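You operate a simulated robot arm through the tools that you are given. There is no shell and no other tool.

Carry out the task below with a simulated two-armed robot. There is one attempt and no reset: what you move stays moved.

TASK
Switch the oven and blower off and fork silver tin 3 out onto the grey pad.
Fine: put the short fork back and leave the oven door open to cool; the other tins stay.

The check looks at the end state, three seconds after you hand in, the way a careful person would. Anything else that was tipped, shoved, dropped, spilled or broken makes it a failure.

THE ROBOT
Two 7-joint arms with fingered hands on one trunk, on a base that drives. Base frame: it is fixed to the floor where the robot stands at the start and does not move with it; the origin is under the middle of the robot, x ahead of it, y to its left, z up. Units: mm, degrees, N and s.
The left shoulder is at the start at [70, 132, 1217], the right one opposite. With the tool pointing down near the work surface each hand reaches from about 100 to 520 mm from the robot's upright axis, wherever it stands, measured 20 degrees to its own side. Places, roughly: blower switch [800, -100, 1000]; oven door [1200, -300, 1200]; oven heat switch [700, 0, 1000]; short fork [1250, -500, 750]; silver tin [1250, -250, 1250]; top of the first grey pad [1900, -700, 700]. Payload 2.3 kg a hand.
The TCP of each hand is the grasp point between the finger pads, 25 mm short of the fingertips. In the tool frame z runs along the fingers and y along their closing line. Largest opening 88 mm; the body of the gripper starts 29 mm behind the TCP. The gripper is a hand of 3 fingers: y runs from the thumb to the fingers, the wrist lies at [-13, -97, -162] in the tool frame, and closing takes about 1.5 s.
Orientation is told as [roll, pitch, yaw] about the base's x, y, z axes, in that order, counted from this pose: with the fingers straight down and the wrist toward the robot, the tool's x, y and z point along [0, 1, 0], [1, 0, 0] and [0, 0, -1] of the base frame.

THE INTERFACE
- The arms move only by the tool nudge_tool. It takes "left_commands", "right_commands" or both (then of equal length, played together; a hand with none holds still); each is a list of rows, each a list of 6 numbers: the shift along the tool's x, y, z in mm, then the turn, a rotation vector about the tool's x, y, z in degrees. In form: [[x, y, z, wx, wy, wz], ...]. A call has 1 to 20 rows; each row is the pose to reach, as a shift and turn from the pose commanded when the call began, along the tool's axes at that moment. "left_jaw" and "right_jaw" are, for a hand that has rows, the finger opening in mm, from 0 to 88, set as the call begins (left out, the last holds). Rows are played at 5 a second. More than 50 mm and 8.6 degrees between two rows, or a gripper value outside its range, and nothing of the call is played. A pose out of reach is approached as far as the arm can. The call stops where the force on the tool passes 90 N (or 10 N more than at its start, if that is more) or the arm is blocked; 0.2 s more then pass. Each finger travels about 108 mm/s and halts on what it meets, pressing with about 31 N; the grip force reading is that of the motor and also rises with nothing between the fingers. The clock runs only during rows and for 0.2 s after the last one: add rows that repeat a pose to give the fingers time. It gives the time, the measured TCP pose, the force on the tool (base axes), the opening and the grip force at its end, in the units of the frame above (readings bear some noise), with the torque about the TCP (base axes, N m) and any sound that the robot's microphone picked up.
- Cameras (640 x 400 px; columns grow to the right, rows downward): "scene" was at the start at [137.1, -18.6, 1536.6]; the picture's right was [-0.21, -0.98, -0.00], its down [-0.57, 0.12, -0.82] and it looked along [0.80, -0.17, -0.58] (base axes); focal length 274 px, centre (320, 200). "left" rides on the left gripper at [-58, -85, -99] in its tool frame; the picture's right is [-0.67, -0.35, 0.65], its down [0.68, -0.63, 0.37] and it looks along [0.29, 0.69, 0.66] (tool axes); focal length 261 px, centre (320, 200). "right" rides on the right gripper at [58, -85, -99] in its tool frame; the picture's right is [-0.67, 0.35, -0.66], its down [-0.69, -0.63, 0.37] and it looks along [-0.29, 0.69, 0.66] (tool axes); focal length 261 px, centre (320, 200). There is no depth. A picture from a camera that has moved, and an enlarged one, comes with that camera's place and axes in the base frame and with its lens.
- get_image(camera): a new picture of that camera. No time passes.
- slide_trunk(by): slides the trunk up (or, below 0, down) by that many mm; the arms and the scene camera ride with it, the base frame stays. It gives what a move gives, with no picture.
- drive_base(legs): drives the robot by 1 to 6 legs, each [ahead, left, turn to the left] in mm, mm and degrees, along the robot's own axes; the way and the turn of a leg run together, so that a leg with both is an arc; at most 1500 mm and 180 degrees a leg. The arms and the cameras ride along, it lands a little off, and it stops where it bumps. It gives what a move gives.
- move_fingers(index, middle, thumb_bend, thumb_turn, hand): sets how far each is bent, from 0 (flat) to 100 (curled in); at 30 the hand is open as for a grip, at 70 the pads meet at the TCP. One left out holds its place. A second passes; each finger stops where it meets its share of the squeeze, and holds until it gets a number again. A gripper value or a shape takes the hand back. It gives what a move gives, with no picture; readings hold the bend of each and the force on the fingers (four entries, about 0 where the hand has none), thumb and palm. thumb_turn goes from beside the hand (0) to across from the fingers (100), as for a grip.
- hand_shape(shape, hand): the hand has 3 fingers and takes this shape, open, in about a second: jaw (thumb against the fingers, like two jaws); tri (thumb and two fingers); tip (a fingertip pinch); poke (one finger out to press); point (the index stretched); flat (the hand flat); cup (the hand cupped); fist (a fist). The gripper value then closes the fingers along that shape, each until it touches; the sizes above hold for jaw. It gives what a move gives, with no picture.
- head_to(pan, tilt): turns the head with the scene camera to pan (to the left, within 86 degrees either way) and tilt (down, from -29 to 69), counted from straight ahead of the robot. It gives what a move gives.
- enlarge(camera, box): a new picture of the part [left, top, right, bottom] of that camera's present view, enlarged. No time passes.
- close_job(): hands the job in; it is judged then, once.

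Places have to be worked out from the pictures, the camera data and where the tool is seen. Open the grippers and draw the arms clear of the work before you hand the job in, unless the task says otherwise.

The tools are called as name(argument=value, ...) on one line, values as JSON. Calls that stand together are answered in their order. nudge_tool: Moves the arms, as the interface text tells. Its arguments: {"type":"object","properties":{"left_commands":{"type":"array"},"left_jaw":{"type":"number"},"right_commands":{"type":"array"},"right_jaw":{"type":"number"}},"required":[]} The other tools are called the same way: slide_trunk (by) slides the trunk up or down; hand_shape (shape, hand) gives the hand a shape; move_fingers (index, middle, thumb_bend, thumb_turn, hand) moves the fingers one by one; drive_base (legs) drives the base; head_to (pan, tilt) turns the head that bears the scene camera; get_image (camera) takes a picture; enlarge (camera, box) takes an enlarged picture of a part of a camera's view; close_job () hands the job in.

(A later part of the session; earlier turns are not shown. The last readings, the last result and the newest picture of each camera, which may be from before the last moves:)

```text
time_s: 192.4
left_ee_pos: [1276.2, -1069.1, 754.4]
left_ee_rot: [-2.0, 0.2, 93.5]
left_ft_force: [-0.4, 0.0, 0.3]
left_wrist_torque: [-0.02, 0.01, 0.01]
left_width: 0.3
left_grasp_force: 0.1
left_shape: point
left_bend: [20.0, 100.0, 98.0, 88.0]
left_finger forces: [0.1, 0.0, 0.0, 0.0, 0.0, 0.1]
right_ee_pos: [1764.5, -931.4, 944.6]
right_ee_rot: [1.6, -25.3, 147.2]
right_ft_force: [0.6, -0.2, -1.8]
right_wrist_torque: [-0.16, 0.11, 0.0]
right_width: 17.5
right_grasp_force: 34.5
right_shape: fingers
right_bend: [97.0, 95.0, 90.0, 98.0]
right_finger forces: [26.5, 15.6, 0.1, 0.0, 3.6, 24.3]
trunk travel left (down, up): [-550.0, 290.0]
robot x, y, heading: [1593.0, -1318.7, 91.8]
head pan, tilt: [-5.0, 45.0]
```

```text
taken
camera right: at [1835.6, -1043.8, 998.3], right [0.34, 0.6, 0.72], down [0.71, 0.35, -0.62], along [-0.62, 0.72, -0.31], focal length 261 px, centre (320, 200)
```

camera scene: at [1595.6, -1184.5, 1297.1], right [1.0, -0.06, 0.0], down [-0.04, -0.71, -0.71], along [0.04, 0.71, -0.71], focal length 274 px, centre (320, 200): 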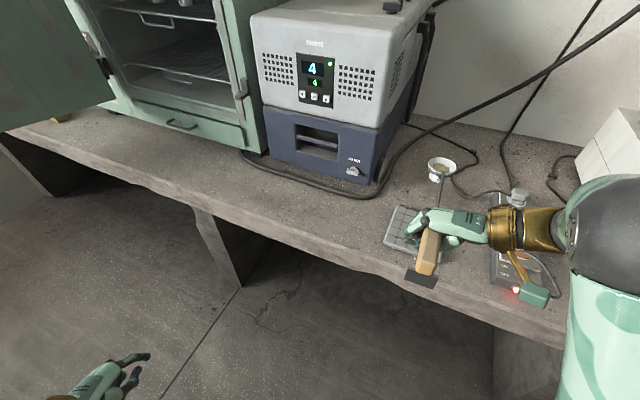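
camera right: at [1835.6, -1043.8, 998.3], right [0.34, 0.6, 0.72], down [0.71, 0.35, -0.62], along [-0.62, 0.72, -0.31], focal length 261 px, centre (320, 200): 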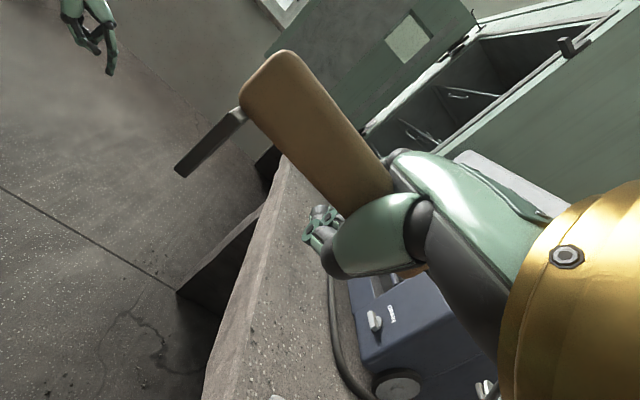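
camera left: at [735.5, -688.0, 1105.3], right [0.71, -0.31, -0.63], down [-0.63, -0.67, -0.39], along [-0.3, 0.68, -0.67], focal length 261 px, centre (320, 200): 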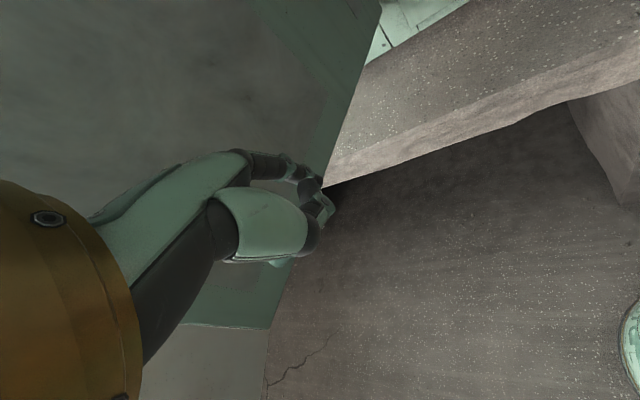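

The tin is now above the pad area at z≈930. I enlarge to verify the pad's position relative to the tin.

enlarge(camera="scene", box=[370, 140, 530, 300])

```text
2.50 times, centred on (450, 220) of scene
camera zoom: at [1595.6, -1184.5, 1297.1], right [1.0, -0.06, 0.0], down [-0.04, -0.71, -0.71], along [0.04, 0.71, -0.71], focal length 684 px, centre (-5, 150)
```

zoom: 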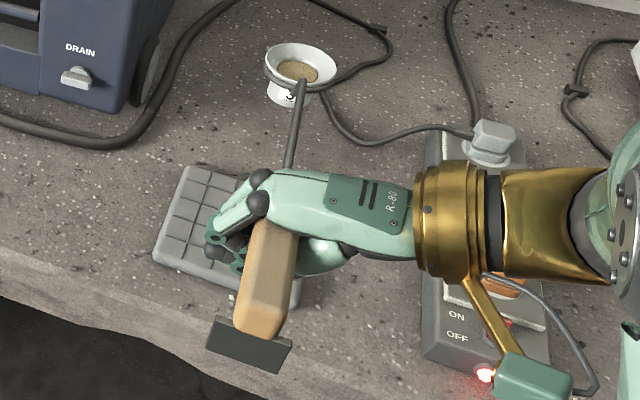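

The tin sits right above the pad's centre (within ~5 mm). I lower the trunk 160 mm, leaving about 20 mm to go.

slide_trunk(by=-160)

get_image(camera="scene")

enlarge(camera="scene", box=[370, 140, 530, 300])

get_image(camera="right")

```text
time_s: 194.2
left_ee_pos: [1277.0, -1068.9, 593.0]
left_ee_rot: [-2.0, 0.2, 93.4]
left_ft_force: [1.0, 0.1, -0.4]
left_wrist_torque: [0.0, 0.0, 0.01]
left_width: 0.0
left_grasp_force: 0.0
left_shape: point
left_bend: [20.0, 100.0, 98.0, 88.0]
left_finger forces: [0.0, 0.0, 0.1, 0.0, 0.1, 0.0]
right_ee_pos: [1763.7, -933.6, 784.4]
right_ee_rot: [1.6, -25.3, 147.2]
right_ft_force: [-0.3, -0.5, -2.2]
right_wrist_torque: [-0.19, 0.14, 0.0]
right_width: 17.6
right_grasp_force: 35.0
right_shape: fingers
right_bend: [97.0, 95.0, 90.0, 98.0]
right_finger forces: [26.6, 15.5, 0.0, 0.0, 3.5, 24.3]
trunk travel left (down, up): [-390.0, 450.0]
robot x, y, heading: [1588.0, -1320.5, 92.0]
head pan, tilt: [-5.0, 45.0]
```

```text
taken
camera scene: at [1595.6, -1184.6, 1137.1], right [1.0, -0.06, 0.0], down [-0.04, -0.71, -0.71], along [0.04, 0.71, -0.71], focal length 274 px, centre (320, 200)
```

scene: 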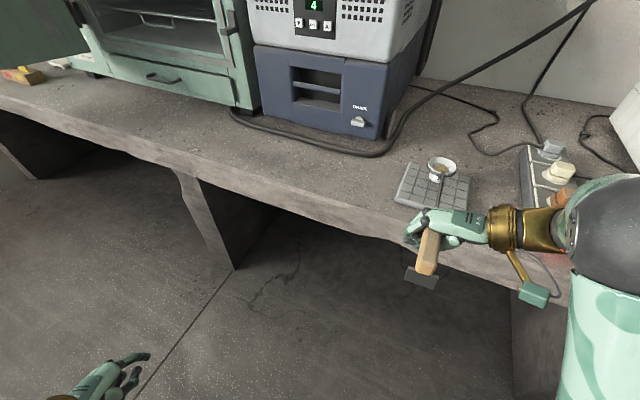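

```text
2.50 times, centred on (450, 220) of scene
camera zoom: at [1595.6, -1184.6, 1137.1], right [1.0, -0.06, 0.0], down [-0.04, -0.71, -0.71], along [0.04, 0.71, -0.71], focal length 684 px, centre (-5, 150)
```

zoom: 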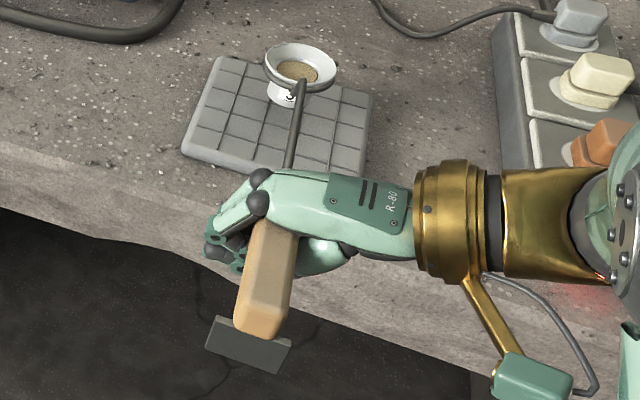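

```text
taken
camera right: at [1835.6, -1043.9, 838.3], right [0.34, 0.6, 0.72], down [0.71, 0.35, -0.62], along [-0.62, 0.72, -0.31], focal length 261 px, centre (320, 200)
```

right: 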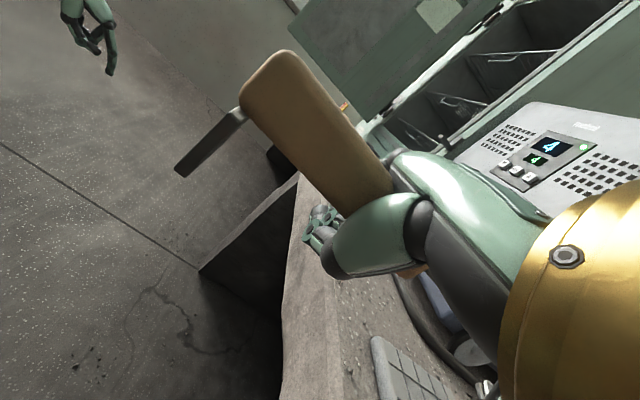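

The tin hovers ~20 mm above the pad, well inside it. I lower in small steps until its weight comes off the fork.

nudge_tool(right_commands=[[-0.1, -2.2, 4.6, 0, 0, 0], [-0.3, -4.3, 9.1, 0, 0, 0], [-0.4, -6.5, 13.7, 0, 0, 0], [-0.5, -7.8, 16.4, 0, 0, 0], [-0.5, -7.8, 16.4, 0, 0, 0]])

enlarge(camera="scene", box=[400, 140, 480, 210])

```text
time_s: 195.4
left_ee_pos: [1275.2, -1069.7, 594.0]
left_ee_rot: [-2.1, 0.0, 93.5]
left_ft_force: [0.6, 0.7, 0.1]
left_wrist_torque: [-0.02, 0.01, 0.01]
left_width: 0.0
left_grasp_force: 0.1
left_shape: point
left_bend: [20.0, 100.0, 98.0, 88.0]
left_finger forces: [0.0, 0.1, 0.0, 0.0, 0.0, 0.1]
right_ee_pos: [1764.4, -932.9, 766.5]
right_ee_rot: [1.6, -25.3, 147.1]
right_ft_force: [0.1, -0.3, -1.9]
right_wrist_torque: [-0.13, 0.12, -0.03]
right_width: 17.7
right_grasp_force: 35.6
right_shape: fingers
right_bend: [97.0, 95.0, 90.0, 98.0]
right_finger forces: [26.5, 15.6, 0.0, 0.0, 3.6, 24.3]
trunk travel left (down, up): [-390.0, 450.0]
robot x, y, heading: [1593.3, -1311.0, 91.9]
head pan, tilt: [-5.0, 45.0]
```

```text
5.71 times, centred on (440, 175) of scene
camera zoom: at [1595.5, -1184.5, 1137.1], right [1.0, -0.06, 0.0], down [-0.04, -0.71, -0.71], along [0.04, 0.71, -0.71], focal length 1563 px, centre (-366, 343)
```

zoom: 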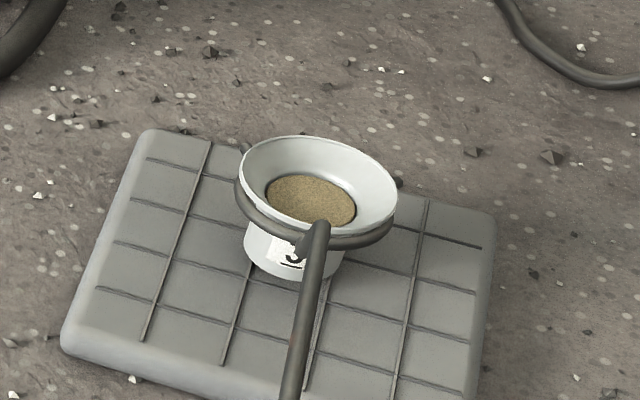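

Still just above the pad. I lower another 8 mm in fine steps.

nudge_tool(right_commands=[[-0.1, -0.9, 1.8, 0, 0, 0], [-0.1, -1.7, 3.6, 0, 0, 0], [-0.2, -2.6, 5.5, 0, 0, 0], [-0.2, -3.5, 7.3, 0, 0, 0], [-0.2, -3.5, 7.3, 0, 0, 0]])

enlarge(camera="scene", box=[400, 140, 480, 210])

```text
time_s: 196.6
left_ee_pos: [1275.8, -1069.0, 594.1]
left_ee_rot: [-2.1, 0.0, 93.5]
left_ft_force: [-0.2, -0.2, -0.1]
left_wrist_torque: [0.0, -0.04, -0.01]
left_width: 0.0
left_grasp_force: 0.1
left_shape: point
left_bend: [20.0, 100.0, 98.0, 88.0]
left_finger forces: [0.1, 0.2, 0.0, 0.0, 0.0, 0.1]
right_ee_pos: [1764.0, -932.3, 757.8]
right_ee_rot: [1.5, -25.4, 147.2]
right_ft_force: [0.4, -0.3, -0.6]
right_wrist_torque: [-0.09, 0.09, 0.0]
right_width: 17.9
right_grasp_force: 35.0
right_shape: fingers
right_bend: [97.0, 96.0, 90.0, 98.0]
right_finger forces: [26.5, 15.0, 0.1, 0.0, 3.6, 24.1]
trunk travel left (down, up): [-390.0, 450.0]
robot x, y, heading: [1589.3, -1317.8, 91.8]
head pan, tilt: [-5.0, 45.0]
```

```text
5.71 times, centred on (440, 175) of scene
camera zoom: at [1595.5, -1184.5, 1137.1], right [1.0, -0.06, 0.0], down [-0.04, -0.71, -0.71], along [0.04, 0.71, -0.71], focal length 1563 px, centre (-366, 343)
```

zoom: 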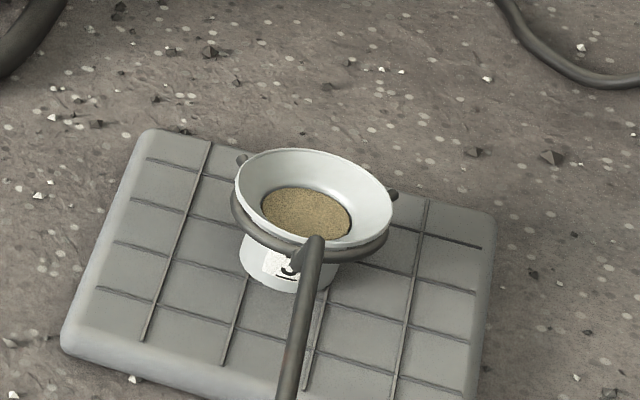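

The torque has dropped, so the tin rests on the pad. I lower a further 7 mm to bring the ring clear below the rim.

nudge_tool(right_commands=[[-0.1, -0.9, 1.8, 0, 0, 0], [-0.1, -1.7, 3.6, 0, 0, 0], [-0.2, -2.6, 5.5, 0, 0, 0], [-0.2, -3.0, 6.4, 0, 0, 0], [-0.2, -3.0, 6.4, 0, 0, 0]])

enlarge(camera="scene", box=[400, 140, 480, 210])

```text
time_s: 197.8
left_ee_pos: [1276.5, -1069.3, 593.4]
left_ee_rot: [-2.0, 0.1, 93.5]
left_ft_force: [-0.4, 0.1, -0.2]
left_wrist_torque: [-0.02, -0.01, 0.02]
left_width: 0.0
left_grasp_force: 0.1
left_shape: point
left_bend: [20.0, 100.0, 98.0, 88.0]
left_finger forces: [0.0, 0.1, 0.0, 0.0, 0.0, 0.0]
right_ee_pos: [1764.7, -932.1, 750.6]
right_ee_rot: [1.6, -25.3, 147.1]
right_ft_force: [0.5, -0.5, -1.8]
right_wrist_torque: [-0.08, 0.05, 0.0]
right_width: 17.8
right_grasp_force: 34.5
right_shape: fingers
right_bend: [97.0, 96.0, 90.0, 98.0]
right_finger forces: [26.8, 14.4, 0.1, 0.0, 3.6, 24.2]
trunk travel left (down, up): [-390.0, 450.0]
robot x, y, heading: [1592.3, -1318.8, 91.7]
head pan, tilt: [-5.0, 45.0]
```

```text
5.71 times, centred on (440, 175) of scene
camera zoom: at [1595.5, -1184.6, 1137.1], right [1.0, -0.06, 0.0], down [-0.04, -0.71, -0.71], along [0.04, 0.71, -0.71], focal length 1563 px, centre (-366, 343)
```

zoom: 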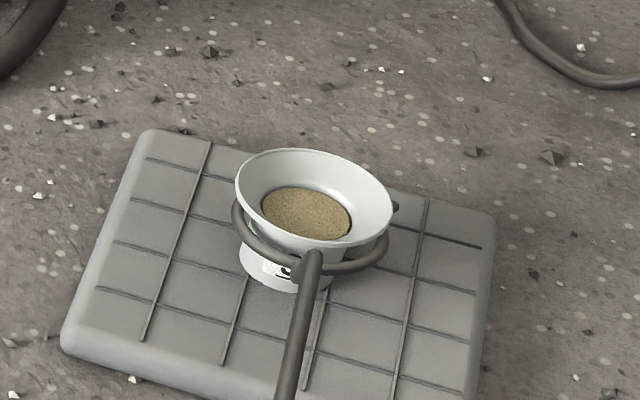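

The tin stands on the pad and the ring is free at mid-body. I withdraw the fork straight back in small steps.

nudge_tool(right_commands=[[8, -0.5, 0, 0, 0, 0], [16, -1, -0.1, 0, 0, 0], [24, -1.6, -0.1, 0, 0, 0], [32, -2.1, -0.2, 0, 0, 0]])

enlarge(camera="scene", box=[400, 140, 480, 210])

```text
time_s: 198.8
left_ee_pos: [1276.9, -1070.4, 593.1]
left_ee_rot: [-2.1, 0.1, 93.5]
left_ft_force: [0.1, 0.0, -0.3]
left_wrist_torque: [0.04, -0.03, -0.04]
left_width: 0.1
left_grasp_force: 0.1
left_shape: point
left_bend: [20.0, 100.0, 98.0, 88.0]
left_finger forces: [0.1, 0.1, 0.0, 0.1, 0.0, 0.0]
right_ee_pos: [1749.5, -960.6, 751.6]
right_ee_rot: [1.5, -25.1, 147.1]
right_ft_force: [0.0, -0.3, -0.9]
right_wrist_torque: [-0.08, 0.07, 0.02]
right_width: 17.2
right_grasp_force: 34.5
right_shape: fingers
right_bend: [97.0, 96.0, 90.0, 98.0]
right_finger forces: [26.8, 14.4, 0.1, 0.1, 3.6, 24.1]
trunk travel left (down, up): [-390.0, 450.0]
robot x, y, heading: [1592.0, -1316.3, 91.9]
head pan, tilt: [-5.0, 45.0]
```

```text
5.71 times, centred on (440, 175) of scene
camera zoom: at [1595.4, -1184.8, 1137.1], right [1.0, -0.06, 0.0], down [-0.04, -0.71, -0.71], along [0.04, 0.71, -0.71], focal length 1563 px, centre (-366, 343)
```

zoom: 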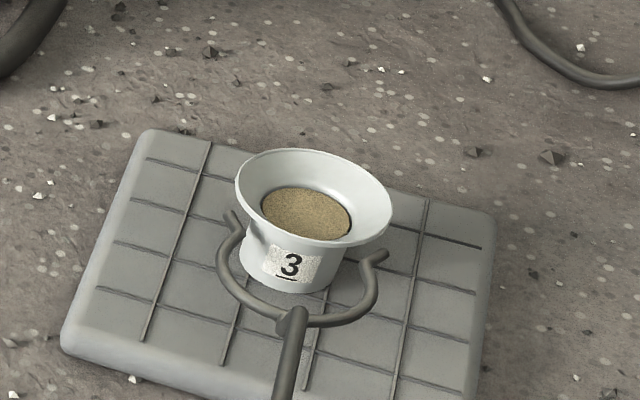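

The tin stays put while the C slides off. I continue back with the arm, then the base.

nudge_tool(right_commands=[[12, -0.8, 0, 0, 0, 0], [24, -1.6, -0.1, 0, 0, 0], [36, -2.3, -0.2, 0, 0, 0], [50, -3.2, -0.3, 0, 0, 0]])

drive_base(legs=[[-155, 91, 0]])

get_image(camera="scene")

enlarge(camera="scene", box=[400, 60, 560, 200])

```text
time_s: 199.8
left_ee_pos: [1275.6, -1069.7, 592.8]
left_ee_rot: [-2.2, 0.0, 93.5]
left_ft_force: [0.3, 0.3, -0.1]
left_wrist_torque: [0.0, -0.01, -0.01]
left_width: 0.0
left_grasp_force: 0.0
left_shape: point
left_bend: [20.0, 100.0, 98.0, 88.0]
left_finger forces: [0.0, 0.0, 0.0, 0.1, 0.0, 0.1]
right_ee_pos: [1725.0, -1003.8, 750.6]
right_ee_rot: [1.7, -25.2, 147.2]
right_ft_force: [0.2, -1.2, -1.7]
right_wrist_torque: [-0.06, 0.06, -0.01]
right_width: 17.6
right_grasp_force: 34.6
right_shape: fingers
right_bend: [97.0, 96.0, 90.0, 98.0]
right_finger forces: [26.7, 14.5, 0.0, 0.1, 3.6, 24.2]
trunk travel left (down, up): [-390.0, 450.0]
robot x, y, heading: [1593.3, -1316.0, 91.7]
head pan, tilt: [-5.0, 45.0]
```

```text
time_s: 201.3
left_ee_pos: [1189.4, -1226.7, 593.6]
left_ee_rot: [-2.2, 0.0, 93.6]
left_ft_force: [-0.3, 0.2, 0.8]
left_wrist_torque: [0.0, 0.01, 0.04]
left_width: 0.0
left_grasp_force: 0.0
left_shape: point
left_bend: [20.0, 100.0, 98.0, 88.0]
left_finger forces: [0.0, 0.0, 0.0, 0.0, 0.0, 0.1]
right_ee_pos: [1639.2, -1162.8, 751.5]
right_ee_rot: [1.5, -25.3, 147.2]
right_ft_force: [0.4, 0.4, -1.1]
right_wrist_torque: [-0.05, 0.06, 0.01]
right_width: 17.6
right_grasp_force: 34.7
right_shape: fingers
right_bend: [97.0, 96.0, 90.0, 98.0]
right_finger forces: [26.6, 14.4, 0.0, 0.0, 3.6, 24.2]
trunk travel left (down, up): [-390.0, 450.0]
robot x, y, heading: [1507.0, -1472.9, 91.9]
head pan, tilt: [-5.0, 45.0]
```

```text
taken
camera scene: at [1509.8, -1342.2, 1137.2], right [1.0, -0.05, 0.0], down [-0.04, -0.71, -0.71], along [0.04, 0.71, -0.71], focal length 274 px, centre (320, 200)
```

scene: 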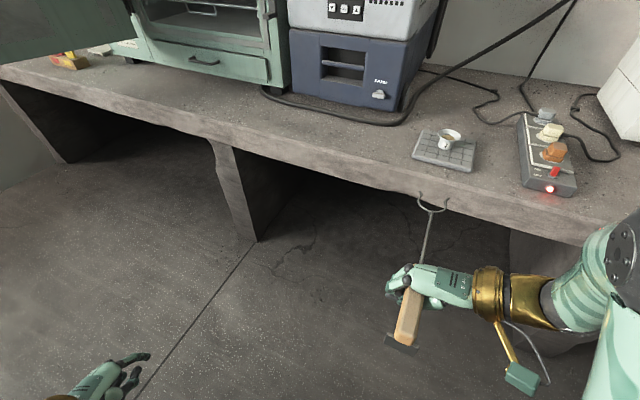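

```text
2.86 times, centred on (480, 130) of scene
camera zoom: at [1509.8, -1342.2, 1137.2], right [1.0, -0.05, 0.0], down [-0.04, -0.71, -0.71], along [0.04, 0.71, -0.71], focal length 781 px, centre (-137, 400)
```

zoom: 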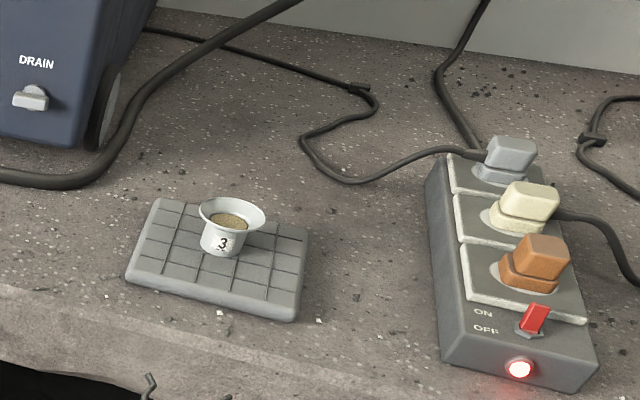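

Silver tin 3 stands in the middle of the grey pad. Next the fork goes back: I raise the trunk 190 mm and drive back along the bench to the oven.

slide_trunk(by=190)

drive_base(legs=[[86.2, -50.8, 0], [190, 322, 0], [190, 322, 0]])

get_image(camera="scene")

```text
time_s: 203.4
left_ee_pos: [1190.5, -1226.9, 783.5]
left_ee_rot: [-2.1, 0.1, 93.6]
left_ft_force: [-0.3, -0.3, -0.3]
left_wrist_torque: [-0.01, -0.02, -0.03]
left_width: 0.1
left_grasp_force: 0.2
left_shape: point
left_bend: [20.0, 100.0, 98.0, 88.0]
left_finger forces: [0.0, 0.0, 0.0, 0.0, 0.0, 0.0]
right_ee_pos: [1638.7, -1161.3, 941.5]
right_ee_rot: [1.6, -25.4, 147.2]
right_ft_force: [0.1, 0.0, -2.5]
right_wrist_torque: [-0.07, 0.08, -0.01]
right_width: 17.7
right_grasp_force: 34.4
right_shape: fingers
right_bend: [97.0, 96.0, 90.0, 98.0]
right_finger forces: [26.8, 14.4, 0.1, 0.1, 3.6, 24.3]
trunk travel left (down, up): [-580.0, 260.0]
robot x, y, heading: [1503.9, -1473.4, 91.8]
head pan, tilt: [-5.0, 45.0]
```

```text
time_s: 208.5
left_ee_pos: [584.0, -781.9, 783.4]
left_ee_rot: [-2.1, 0.1, 93.8]
left_ft_force: [-0.7, -0.3, -0.1]
left_wrist_torque: [0.02, -0.01, -0.01]
left_width: 0.0
left_grasp_force: 0.0
left_shape: point
left_bend: [20.0, 100.0, 98.0, 88.0]
left_finger forces: [0.1, 0.0, 0.0, 0.1, 0.1, 0.0]
right_ee_pos: [1031.4, -715.2, 941.3]
right_ee_rot: [1.5, -25.3, 147.5]
right_ft_force: [-0.1, 0.8, -1.6]
right_wrist_torque: [-0.07, 0.09, 0.0]
right_width: 17.2
right_grasp_force: 34.4
right_shape: fingers
right_bend: [97.0, 96.0, 90.0, 98.0]
right_finger forces: [26.6, 14.4, 0.0, 0.0, 3.6, 24.3]
trunk travel left (down, up): [-580.0, 260.0]
robot x, y, heading: [902.9, -1027.2, 92.2]
head pan, tilt: [-5.0, 45.0]
```

```text
taken
camera scene: at [904.1, -895.5, 1327.1], right [1.0, -0.05, 0.0], down [-0.04, -0.71, -0.71], along [0.04, 0.71, -0.71], focal length 274 px, centre (320, 200)
```

scene: 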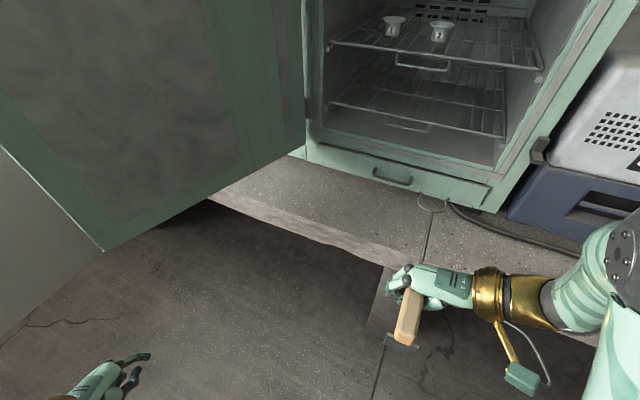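

I'm back at the oven front. I bring the hand forward and down a bit, undo its tilt, and swing the fork back parallel to the bench.

nudge_tool(right_commands=[[-26, -13.5, 22.8, 0, 0, 0], [-52, -27, 45.6, 0, 0, 0], [-78, -40.5, 68.4, 0, 0, 0], [-78, -40.5, 68.4, 0, 0, 0]])

nudge_tool(right_commands=[[0, 0, 0, 6, 0, -1.2], [0, 0, 0, 12, 0, -2.3], [0, 0, 0, 18, 0, -3.5], [0, 0, 0, 24, 0, -4.6], [0, 0, 0, 24, 0, -4.6]])

nudge_tool(right_commands=[[8, 4.6, 0, 0, 0, 8.2], [16, 9.2, 0, 0, 0, 16.4], [24, 13.8, 0, 0, 0, 24.6], [32, 18.4, 0, 0, 0, 32.8], [40, 23, 0, 0, 0, 41], [48, 27.6, 0, 0, 0, 49.2], [56, 32.2, 0, 0, 0, 57.4], [64, 36.8, 0, 0, 0, 65.6], [72, 41.4, 0, 0, 0, 73.8], [80, 46, 0, 0, 0, 82], [88, 51, 0, 0, 0, 90], [88, 51, 0, 0, 0, 90]])

get_image(camera="scene")

get_image(camera="right")

```text
time_s: 209.5
left_ee_pos: [583.7, -781.6, 783.5]
left_ee_rot: [-2.3, 0.0, 93.8]
left_ft_force: [0.5, 0.0, -0.7]
left_wrist_torque: [-0.01, 0.02, 0.0]
left_width: 0.0
left_grasp_force: 0.0
left_shape: point
left_bend: [20.0, 100.0, 98.0, 88.0]
left_finger forces: [0.0, 0.1, 0.0, 0.1, 0.0, 0.1]
right_ee_pos: [1079.1, -653.7, 859.7]
right_ee_rot: [1.4, -25.2, 147.5]
right_ft_force: [0.0, 0.5, -1.8]
right_wrist_torque: [-0.05, 0.03, 0.04]
right_width: 17.2
right_grasp_force: 34.7
right_shape: fingers
right_bend: [97.0, 96.0, 90.0, 98.0]
right_finger forces: [26.5, 14.3, 0.0, 0.0, 3.7, 24.2]
trunk travel left (down, up): [-580.0, 260.0]
robot x, y, heading: [903.8, -1029.5, 92.2]
head pan, tilt: [-5.0, 45.0]
```

```text
time_s: 210.7
left_ee_pos: [583.4, -781.1, 783.8]
left_ee_rot: [-2.1, 0.0, 93.8]
left_ft_force: [-0.2, 0.3, 0.7]
left_wrist_torque: [-0.02, -0.03, -0.02]
left_width: 0.0
left_grasp_force: 0.2
left_shape: point
left_bend: [20.0, 100.0, 98.0, 88.0]
left_finger forces: [0.1, 0.1, 0.0, 0.0, 0.0, 0.1]
right_ee_pos: [1078.2, -653.7, 861.0]
right_ee_rot: [0.4, -1.3, 152.7]
right_ft_force: [0.8, 0.2, -1.8]
right_wrist_torque: [-0.05, 0.06, -0.02]
right_width: 17.6
right_grasp_force: 35.3
right_shape: fingers
right_bend: [97.0, 96.0, 90.0, 98.0]
right_finger forces: [25.8, 14.9, 0.0, 0.0, 3.9, 24.9]
trunk travel left (down, up): [-580.0, 260.0]
robot x, y, heading: [899.7, -1024.4, 92.5]
head pan, tilt: [-5.0, 45.0]
```

```text
time_s: 213.3
left_ee_pos: [584.0, -781.3, 784.1]
left_ee_rot: [-2.1, 0.1, 93.8]
left_ft_force: [0.8, 0.8, -0.3]
left_wrist_torque: [0.01, 0.0, -0.02]
left_width: 0.0
left_grasp_force: 0.2
left_shape: point
left_bend: [20.0, 100.0, 98.0, 88.0]
left_finger forces: [0.1, 0.1, 0.1, 0.0, 0.1, 0.0]
right_ee_pos: [991.4, -708.4, 862.8]
right_ee_rot: [2.0, 0.5, 62.6]
right_ft_force: [-0.9, -0.2, -0.8]
right_wrist_torque: [0.04, 0.12, -0.01]
right_width: 17.5
right_grasp_force: 33.7
right_shape: fingers
right_bend: [97.0, 96.0, 90.0, 98.0]
right_finger forces: [24.9, 14.6, 0.0, 0.0, 2.6, 24.4]
right hand out of reach, approached as far as the arm can: row 6, 7, 8, 9
trunk travel left (down, up): [-580.0, 260.0]
robot x, y, heading: [899.6, -1028.6, 92.3]
head pan, tilt: [-5.0, 45.0]
```

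```text
taken
camera scene: at [903.6, -895.4, 1327.1], right [1.0, -0.05, 0.0], down [-0.04, -0.71, -0.71], along [0.04, 0.71, -0.71], focal length 274 px, centre (320, 200)
```

scene: 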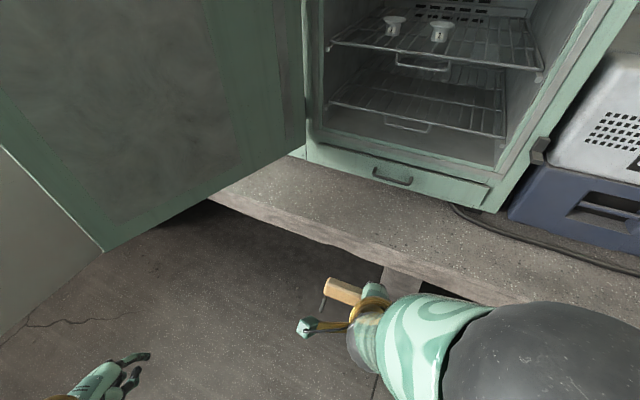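

```text
taken
camera right: at [904.3, -757.9, 964.1], right [0.78, 0.0, 0.63], down [0.31, -0.87, -0.38], along [0.55, 0.49, -0.68], focal length 261 px, centre (320, 200)
```

right: 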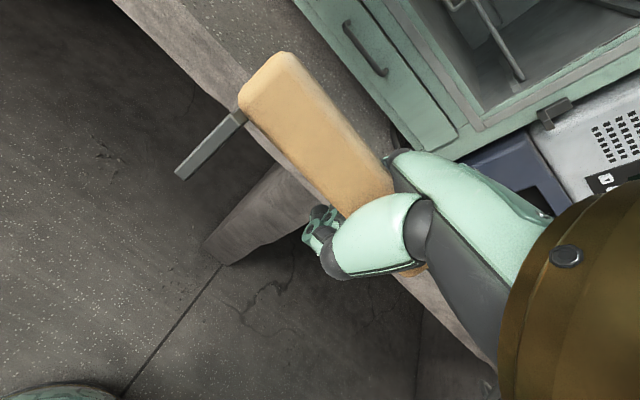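

The fork is parallel to the bench again. I drive 200 mm forward to the spot where I picked it up.

drive_base(legs=[[171.6, -102.7, 0]])

get_image(camera="scene")

get_image(camera="right")

```text
time_s: 214.9
left_ee_pos: [677.7, -604.7, 783.4]
left_ee_rot: [-2.2, 0.0, 93.9]
left_ft_force: [0.1, 0.0, -0.3]
left_wrist_torque: [0.02, 0.04, -0.02]
left_width: 0.1
left_grasp_force: 0.0
left_shape: point
left_bend: [20.0, 100.0, 98.0, 88.0]
left_finger forces: [0.0, 0.0, 0.1, 0.0, 0.0, 0.0]
right_ee_pos: [1087.2, -532.2, 863.0]
right_ee_rot: [1.9, 0.5, 62.7]
right_ft_force: [0.3, -0.4, -1.4]
right_wrist_torque: [0.02, 0.1, -0.01]
right_width: 17.3
right_grasp_force: 33.1
right_shape: fingers
right_bend: [97.0, 96.0, 90.0, 98.0]
right_finger forces: [24.9, 14.5, 0.0, 0.0, 2.5, 24.4]
trunk travel left (down, up): [-580.0, 260.0]
robot x, y, heading: [997.2, -851.2, 92.4]
head pan, tilt: [-5.0, 45.0]
```

```text
taken
camera scene: at [998.5, -719.2, 1327.2], right [1.0, -0.05, 0.0], down [-0.03, -0.71, -0.71], along [0.03, 0.71, -0.71], focal length 274 px, centre (320, 200)
```

scene: 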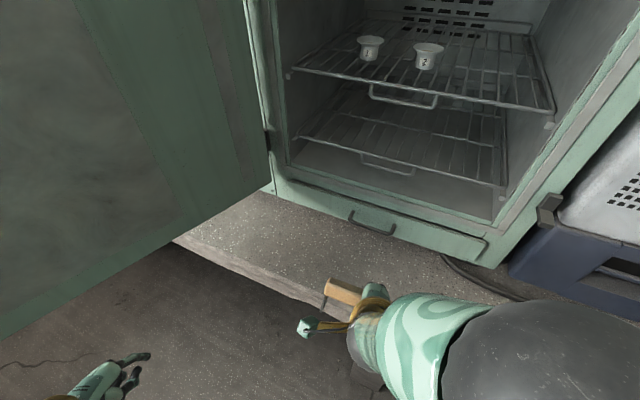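

```text
taken
camera right: at [999.8, -581.4, 963.6], right [0.78, 0.0, 0.63], down [0.31, -0.87, -0.38], along [0.55, 0.49, -0.68], focal length 261 px, centre (320, 200)
```

right: 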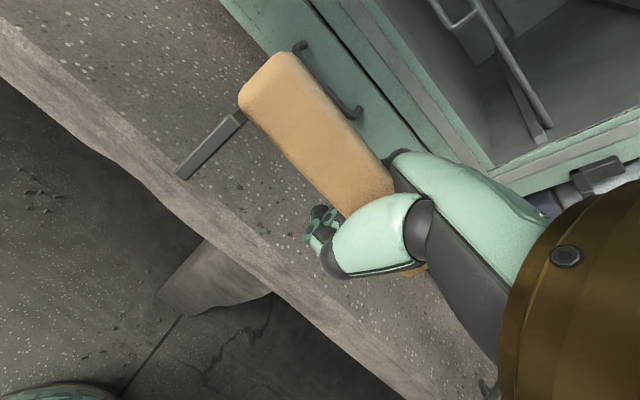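

I move over the fork's place (shifted slightly so it lands where it lay originally), staying at z≈800.

nudge_tool(right_commands=[[13.8, 30.5, 10, 0, 0, 0], [27.6, 61, 22, 0, 0, 0], [41.3, 91.5, 34, 0, 0, 0], [55.1, 122, 48, 0, 0, 0], [68.9, 152.6, 62, 0, 0, 0], [68.9, 152.6, 62, 0, 0, 0]])

get_image(camera="right")

get_image(camera="scene")

```text
time_s: 216.3
left_ee_pos: [677.6, -605.5, 782.8]
left_ee_rot: [-2.2, 0.0, 93.9]
left_ft_force: [-0.2, 0.7, -1.0]
left_wrist_torque: [0.01, -0.01, -0.01]
left_width: 0.0
left_grasp_force: 0.1
left_shape: point
left_bend: [20.0, 100.0, 98.0, 88.0]
left_finger forces: [0.0, 0.0, 0.0, 0.0, 0.1, 0.0]
right_ee_pos: [1094.0, -363.5, 799.6]
right_ee_rot: [1.8, 0.6, 62.6]
right_ft_force: [0.4, -1.3, -1.3]
right_wrist_torque: [0.04, 0.07, 0.0]
right_width: 17.6
right_grasp_force: 33.1
right_shape: fingers
right_bend: [97.0, 96.0, 90.0, 98.0]
right_finger forces: [24.5, 14.6, 0.0, 0.0, 2.7, 24.6]
trunk travel left (down, up): [-580.0, 260.0]
robot x, y, heading: [995.4, -850.8, 92.2]
head pan, tilt: [-5.0, 45.0]
```

```text
taken
camera right: at [1007.0, -413.1, 901.4], right [0.78, 0.0, 0.63], down [0.31, -0.87, -0.38], along [0.55, 0.49, -0.68], focal length 261 px, centre (320, 200)
```

right: 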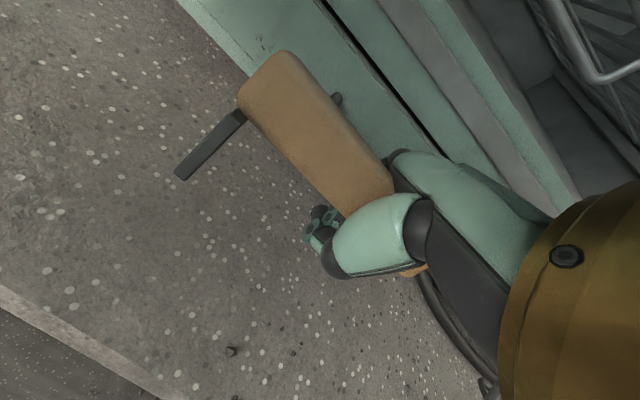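

```text
taken
camera scene: at [998.5, -719.2, 1327.2], right [1.0, -0.05, 0.0], down [-0.03, -0.71, -0.71], along [0.03, 0.71, -0.71], focal length 274 px, centre (320, 200)
```

scene: 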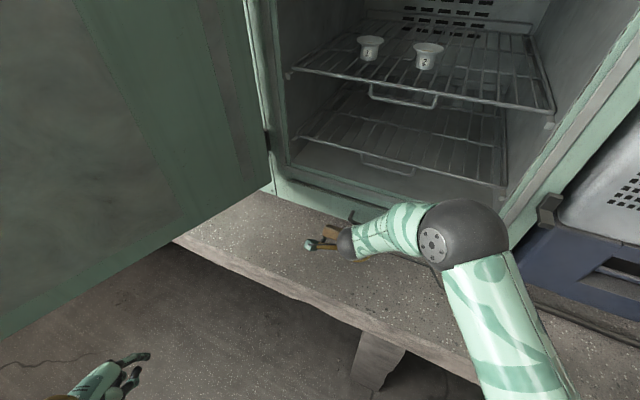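

I lower the fork to the bench in steps, checking for contact.

nudge_tool(right_commands=[[0, 0, 14, 0, 0, 0], [0, 0, 28, 0, 0, 0], [0, 0, 42, 0, 0, 0], [0, 0, 54, 0, 0, 0], [0, 0, 62, 0, 0, 0], [0, 0, 67, 0, 0, 0], [0, 0, 67, 0, 0, 0]])

get_image(camera="right")

```text
time_s: 217.9
left_ee_pos: [679.4, -605.0, 782.6]
left_ee_rot: [-2.1, 0.1, 93.8]
left_ft_force: [-0.5, 1.0, 0.6]
left_wrist_torque: [0.03, 0.0, -0.02]
left_width: 0.4
left_grasp_force: 0.0
left_shape: point
left_bend: [20.0, 100.0, 98.0, 88.0]
left_finger forces: [0.0, 0.0, 0.0, 0.0, 0.0, 0.1]
right_ee_pos: [1091.1, -364.2, 735.2]
right_ee_rot: [1.8, 0.5, 62.7]
right_ft_force: [0.4, -0.3, -1.6]
right_wrist_torque: [0.07, 0.06, 0.03]
right_width: 17.5
right_grasp_force: 32.9
right_shape: fingers
right_bend: [97.0, 96.0, 90.0, 98.0]
right_finger forces: [24.5, 14.3, 0.0, 0.0, 2.7, 24.7]
trunk travel left (down, up): [-580.0, 260.0]
robot x, y, heading: [994.2, -849.0, 92.2]
head pan, tilt: [-5.0, 45.0]
```

```text
taken
camera right: at [1005.0, -412.5, 834.9], right [0.78, 0.0, 0.63], down [0.31, -0.87, -0.38], along [0.55, 0.49, -0.68], focal length 261 px, centre (320, 200)
```

right: 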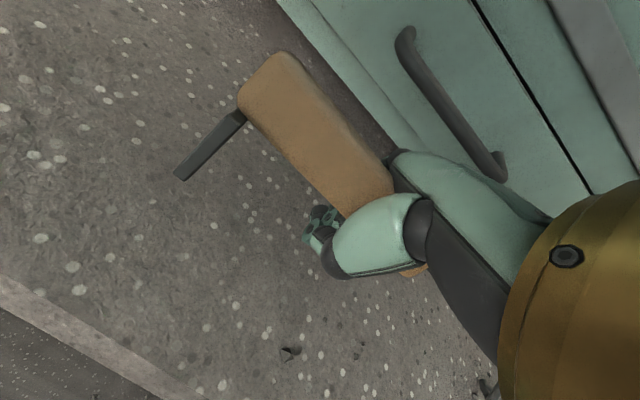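

Almost down. I lower 7 mm more and open the hand as before so the fork settles on its foot and C.

nudge_tool(right_commands=[[0, 0, 3.5, 0, 0, 0], [0, 0, 7, 0, 0, 0], [0, 0, 7, 0, 0, 0]])

nudge_tool(right_commands=[[0, 0, 0, 0, 0, 0], [0, 0, 0, 0, 0, 0], [0, 0, 0, 0, 0, 0], [0, 0, 0, 0, 0, 0], [0, 0, 0, 0, 0, 0], [0, 0, 0, 0, 0, 0], [0, 0, 0, 0, 0, 0]], right_jaw=70)

get_image(camera="right")

```text
time_s: 218.7
left_ee_pos: [679.1, -605.0, 783.8]
left_ee_rot: [-2.3, 0.1, 93.9]
left_ft_force: [0.7, -0.6, 0.1]
left_wrist_torque: [0.01, -0.03, 0.0]
left_width: 0.2
left_grasp_force: 0.1
left_shape: point
left_bend: [20.0, 100.0, 98.0, 88.0]
left_finger forces: [0.0, 0.1, 0.0, 0.0, 0.0, 0.0]
right_ee_pos: [1091.6, -363.4, 726.9]
right_ee_rot: [1.9, 0.7, 62.5]
right_ft_force: [0.2, 0.0, -0.9]
right_wrist_torque: [-0.06, -0.08, 0.03]
right_width: 17.8
right_grasp_force: 33.2
right_shape: fingers
right_bend: [98.0, 96.0, 90.0, 98.0]
right_finger forces: [25.4, 13.3, 0.0, 0.0, 2.5, 25.2]
trunk travel left (down, up): [-580.0, 260.0]
robot x, y, heading: [998.1, -853.7, 92.1]
head pan, tilt: [-5.0, 45.0]
```

```text
time_s: 220.3
left_ee_pos: [679.4, -605.2, 783.0]
left_ee_rot: [-2.2, 0.1, 93.9]
left_ft_force: [0.0, 0.6, 0.0]
left_wrist_torque: [0.0, 0.03, -0.02]
left_width: 0.0
left_grasp_force: 0.0
left_shape: point
left_bend: [20.0, 100.0, 98.0, 88.0]
left_finger forces: [0.1, 0.0, 0.0, 0.1, 0.0, 0.1]
right_ee_pos: [1091.5, -362.8, 727.3]
right_ee_rot: [2.0, 0.7, 62.6]
right_ft_force: [0.0, -0.1, -0.1]
right_wrist_torque: [-0.01, 0.04, 0.0]
right_width: 69.8
right_grasp_force: 0.0
right_shape: jaw
right_bend: [27.0, 34.0, 50.0, 99.0]
right_finger forces: [0.0, 0.0, 0.1, 0.0, 0.0, 0.0]
trunk travel left (down, up): [-580.0, 260.0]
robot x, y, heading: [995.5, -852.4, 92.2]
head pan, tilt: [-5.0, 45.0]
```

```text
taken
camera right: at [1004.8, -412.6, 828.0], right [0.78, 0.0, 0.63], down [0.31, -0.87, -0.38], along [0.55, 0.49, -0.68], focal length 261 px, centre (320, 200)
```

right: 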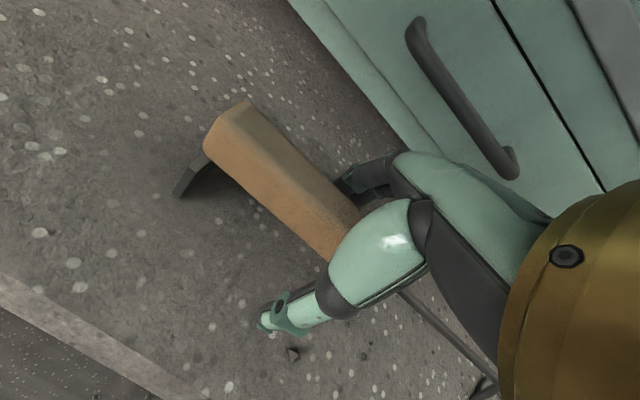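

The fork stands upright again between the open fingers. I raise the hand straight up and away, then look from the scene camera.

nudge_tool(right_commands=[[0, 0, -15, 0, 0, 0], [0, 0, -35, 0, 0, 0], [0, 0, -60, 0, 0, 0], [0, 0, -90, 0, 0, 0], [0, -30, -120, 0, 0, 0], [0, -70, -140, 0, 0, 0], [-30, -110, -155, 0, 0, 0], [-60, -150, -165, 0, 0, 0]])

get_image(camera="scene")

get_image(camera="right")

```text
refused: row 7 steps farther than a row can; nothing moved
```

```text
taken
camera scene: at [998.7, -718.7, 1327.1], right [1.0, -0.05, 0.0], down [-0.03, -0.71, -0.71], along [0.03, 0.71, -0.71], focal length 274 px, centre (320, 200)
```

scene: 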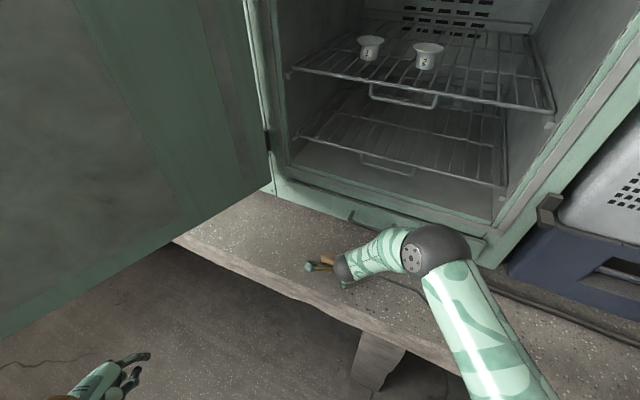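

```text
taken
camera right: at [1004.8, -412.6, 828.0], right [0.78, 0.0, 0.63], down [0.31, -0.87, -0.38], along [0.55, 0.49, -0.68], focal length 261 px, centre (320, 200)
```

right: 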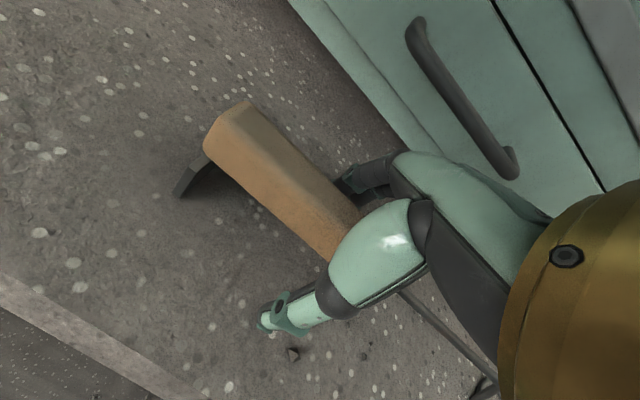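

One row was too long a step and nothing moved; I repeat with smaller steps.

nudge_tool(right_commands=[[0, 0, -15, 0, 0, 0], [0, 0, -35, 0, 0, 0], [0, 0, -60, 0, 0, 0], [0, 0, -90, 0, 0, 0], [0, -25, -120, 0, 0, 0], [0, -60, -140, 0, 0, 0], [-20, -95, -155, 0, 0, 0], [-40, -130, -165, 0, 0, 0], [-60, -160, -175, 0, 0, 0]])

get_image(camera="scene")

get_image(camera="right")

```text
time_s: 222.3
left_ee_pos: [679.5, -606.2, 784.5]
left_ee_rot: [-2.1, 0.0, 94.0]
left_ft_force: [1.1, 0.2, -0.7]
left_wrist_torque: [-0.01, -0.01, -0.04]
left_width: 0.0
left_grasp_force: 0.2
left_shape: point
left_bend: [20.0, 100.0, 98.0, 88.0]
left_finger forces: [0.1, 0.1, 0.1, 0.0, 0.0, 0.0]
right_ee_pos: [1077.5, -533.6, 902.9]
right_ee_rot: [2.0, 0.5, 62.6]
right_ft_force: [0.0, -0.1, 0.3]
right_wrist_torque: [0.02, 0.01, 0.0]
right_width: 69.9
right_grasp_force: 0.2
right_shape: jaw
right_bend: [27.0, 34.0, 50.0, 99.0]
right_finger forces: [0.1, 0.0, 0.1, 0.1, 0.0, 0.1]
trunk travel left (down, up): [-580.0, 260.0]
robot x, y, heading: [992.6, -853.3, 92.3]
head pan, tilt: [-5.0, 45.0]
```

```text
taken
camera scene: at [999.0, -720.1, 1327.3], right [1.0, -0.05, 0.0], down [-0.03, -0.71, -0.71], along [0.03, 0.71, -0.71], focal length 274 px, centre (320, 200)
```

scene: 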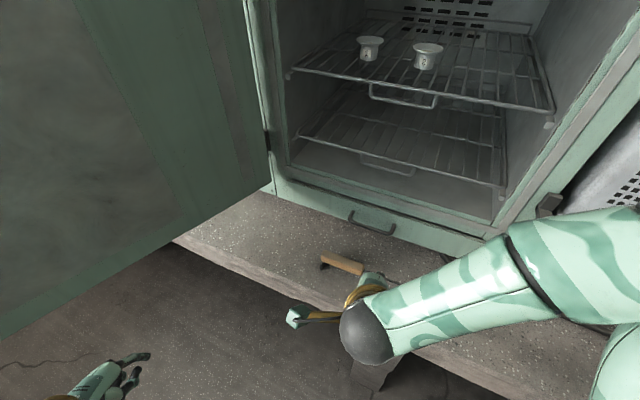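

```text
taken
camera right: at [990.2, -584.3, 1002.9], right [0.78, 0.0, 0.63], down [0.31, -0.87, -0.38], along [0.55, 0.49, -0.68], focal length 261 px, centre (320, 200)
```

right: 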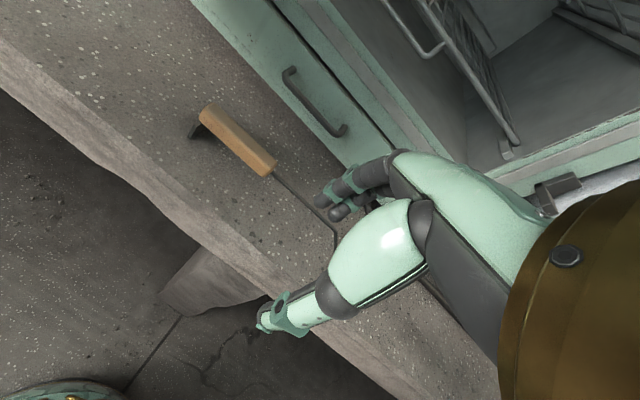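

The fork is back in its place. I back away from the bench and check everything in one view.

drive_base(legs=[[-215, 128, 0]])

head_to(pan=-25, tilt=35)

get_image(camera="scene")

enlarge(camera="scene", box=[180, 100, 340, 250])

```text
time_s: 224.1
left_ee_pos: [557.5, -824.2, 782.8]
left_ee_rot: [-2.1, 0.1, 94.1]
left_ft_force: [0.0, -0.5, -0.4]
left_wrist_torque: [-0.02, 0.0, -0.01]
left_width: 0.1
left_grasp_force: 0.1
left_shape: point
left_bend: [20.0, 100.0, 98.0, 88.0]
left_finger forces: [0.1, 0.1, 0.0, 0.0, 0.1, 0.0]
right_ee_pos: [955.7, -752.9, 901.0]
right_ee_rot: [1.8, 0.6, 62.6]
right_ft_force: [0.1, -0.1, -0.1]
right_wrist_torque: [-0.03, 0.04, 0.01]
right_width: 69.9
right_grasp_force: 0.1
right_shape: jaw
right_bend: [27.0, 34.0, 50.0, 99.0]
right_finger forces: [0.0, 0.0, 0.0, 0.1, 0.0, 0.1]
trunk travel left (down, up): [-580.0, 260.0]
robot x, y, heading: [878.5, -1066.3, 92.5]
head pan, tilt: [-5.0, 45.0]
```

```text
time_s: 225.0
left_ee_pos: [558.8, -825.0, 784.9]
left_ee_rot: [-2.2, 0.1, 94.0]
left_ft_force: [0.1, -0.2, -0.3]
left_wrist_torque: [0.02, 0.0, 0.02]
left_width: 0.0
left_grasp_force: 0.1
left_shape: point
left_bend: [20.0, 100.0, 98.0, 88.0]
left_finger forces: [0.0, 0.1, 0.0, 0.0, 0.0, 0.0]
right_ee_pos: [954.4, -751.0, 902.0]
right_ee_rot: [1.9, 0.7, 62.9]
right_ft_force: [-0.7, -0.3, 0.5]
right_wrist_torque: [-0.01, 0.03, 0.0]
right_width: 69.7
right_grasp_force: 0.1
right_shape: jaw
right_bend: [27.0, 34.0, 50.0, 99.0]
right_finger forces: [0.0, 0.0, 0.0, 0.0, 0.0, 0.0]
trunk travel left (down, up): [-580.0, 260.0]
robot x, y, heading: [876.7, -1070.5, 92.0]
head pan, tilt: [-25.0, 35.0]
```

```text
taken
camera scene: at [908.0, -937.4, 1341.9], right [0.92, -0.38, 0.0], down [-0.22, -0.53, -0.82], along [0.32, 0.76, -0.57], focal length 274 px, centre (320, 200)
```

scene: 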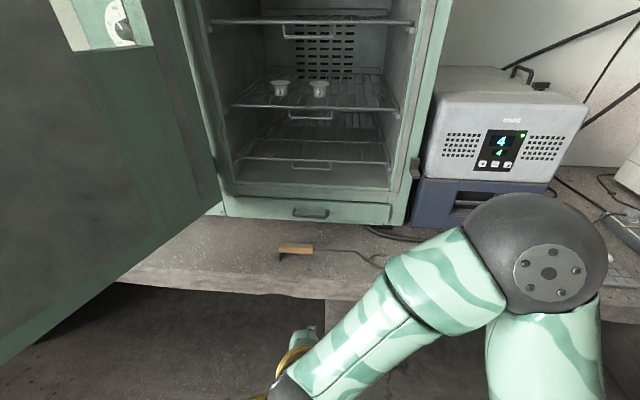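

```text
2.67 times, centred on (260, 175) of scene
camera zoom: at [908.0, -937.4, 1341.9], right [0.92, -0.38, 0.0], down [-0.22, -0.53, -0.82], along [0.32, 0.76, -0.57], focal length 729 px, centre (480, 267)
```

zoom: 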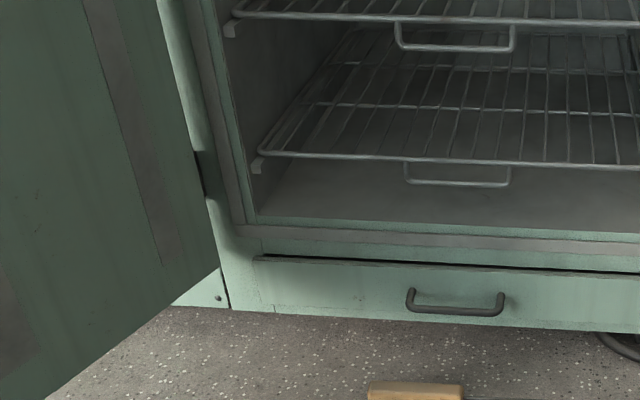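

I enlarge the fork to compare with its first pose, and pull the arms clear afterwards.

enlarge(camera="scene", box=[250, 190, 410, 290])

enlarge(camera="scene", box=[230, 60, 410, 140])

```text
4.00 times, centred on (330, 240) of scene
camera zoom: at [908.0, -937.4, 1341.9], right [0.92, -0.38, 0.0], down [-0.22, -0.53, -0.82], along [0.32, 0.76, -0.57], focal length 1094 px, centre (280, 40)
```

zoom: 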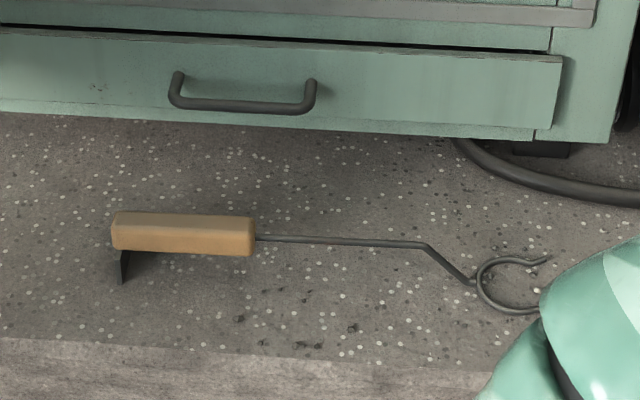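

```text
3.56 times, centred on (320, 100) of scene
camera zoom: at [908.0, -937.4, 1341.9], right [0.92, -0.38, 0.0], down [-0.22, -0.53, -0.82], along [0.32, 0.76, -0.57], focal length 972 px, centre (320, 556)
```

zoom: 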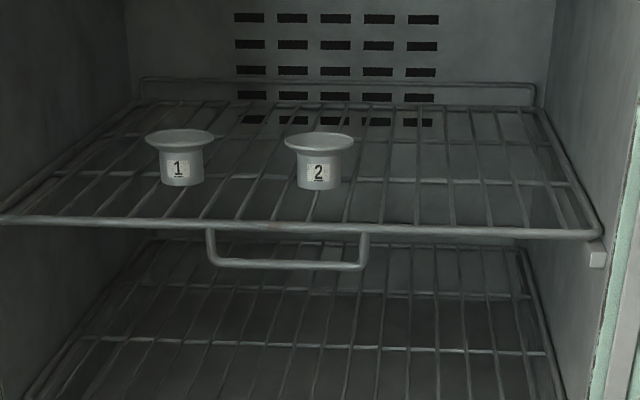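

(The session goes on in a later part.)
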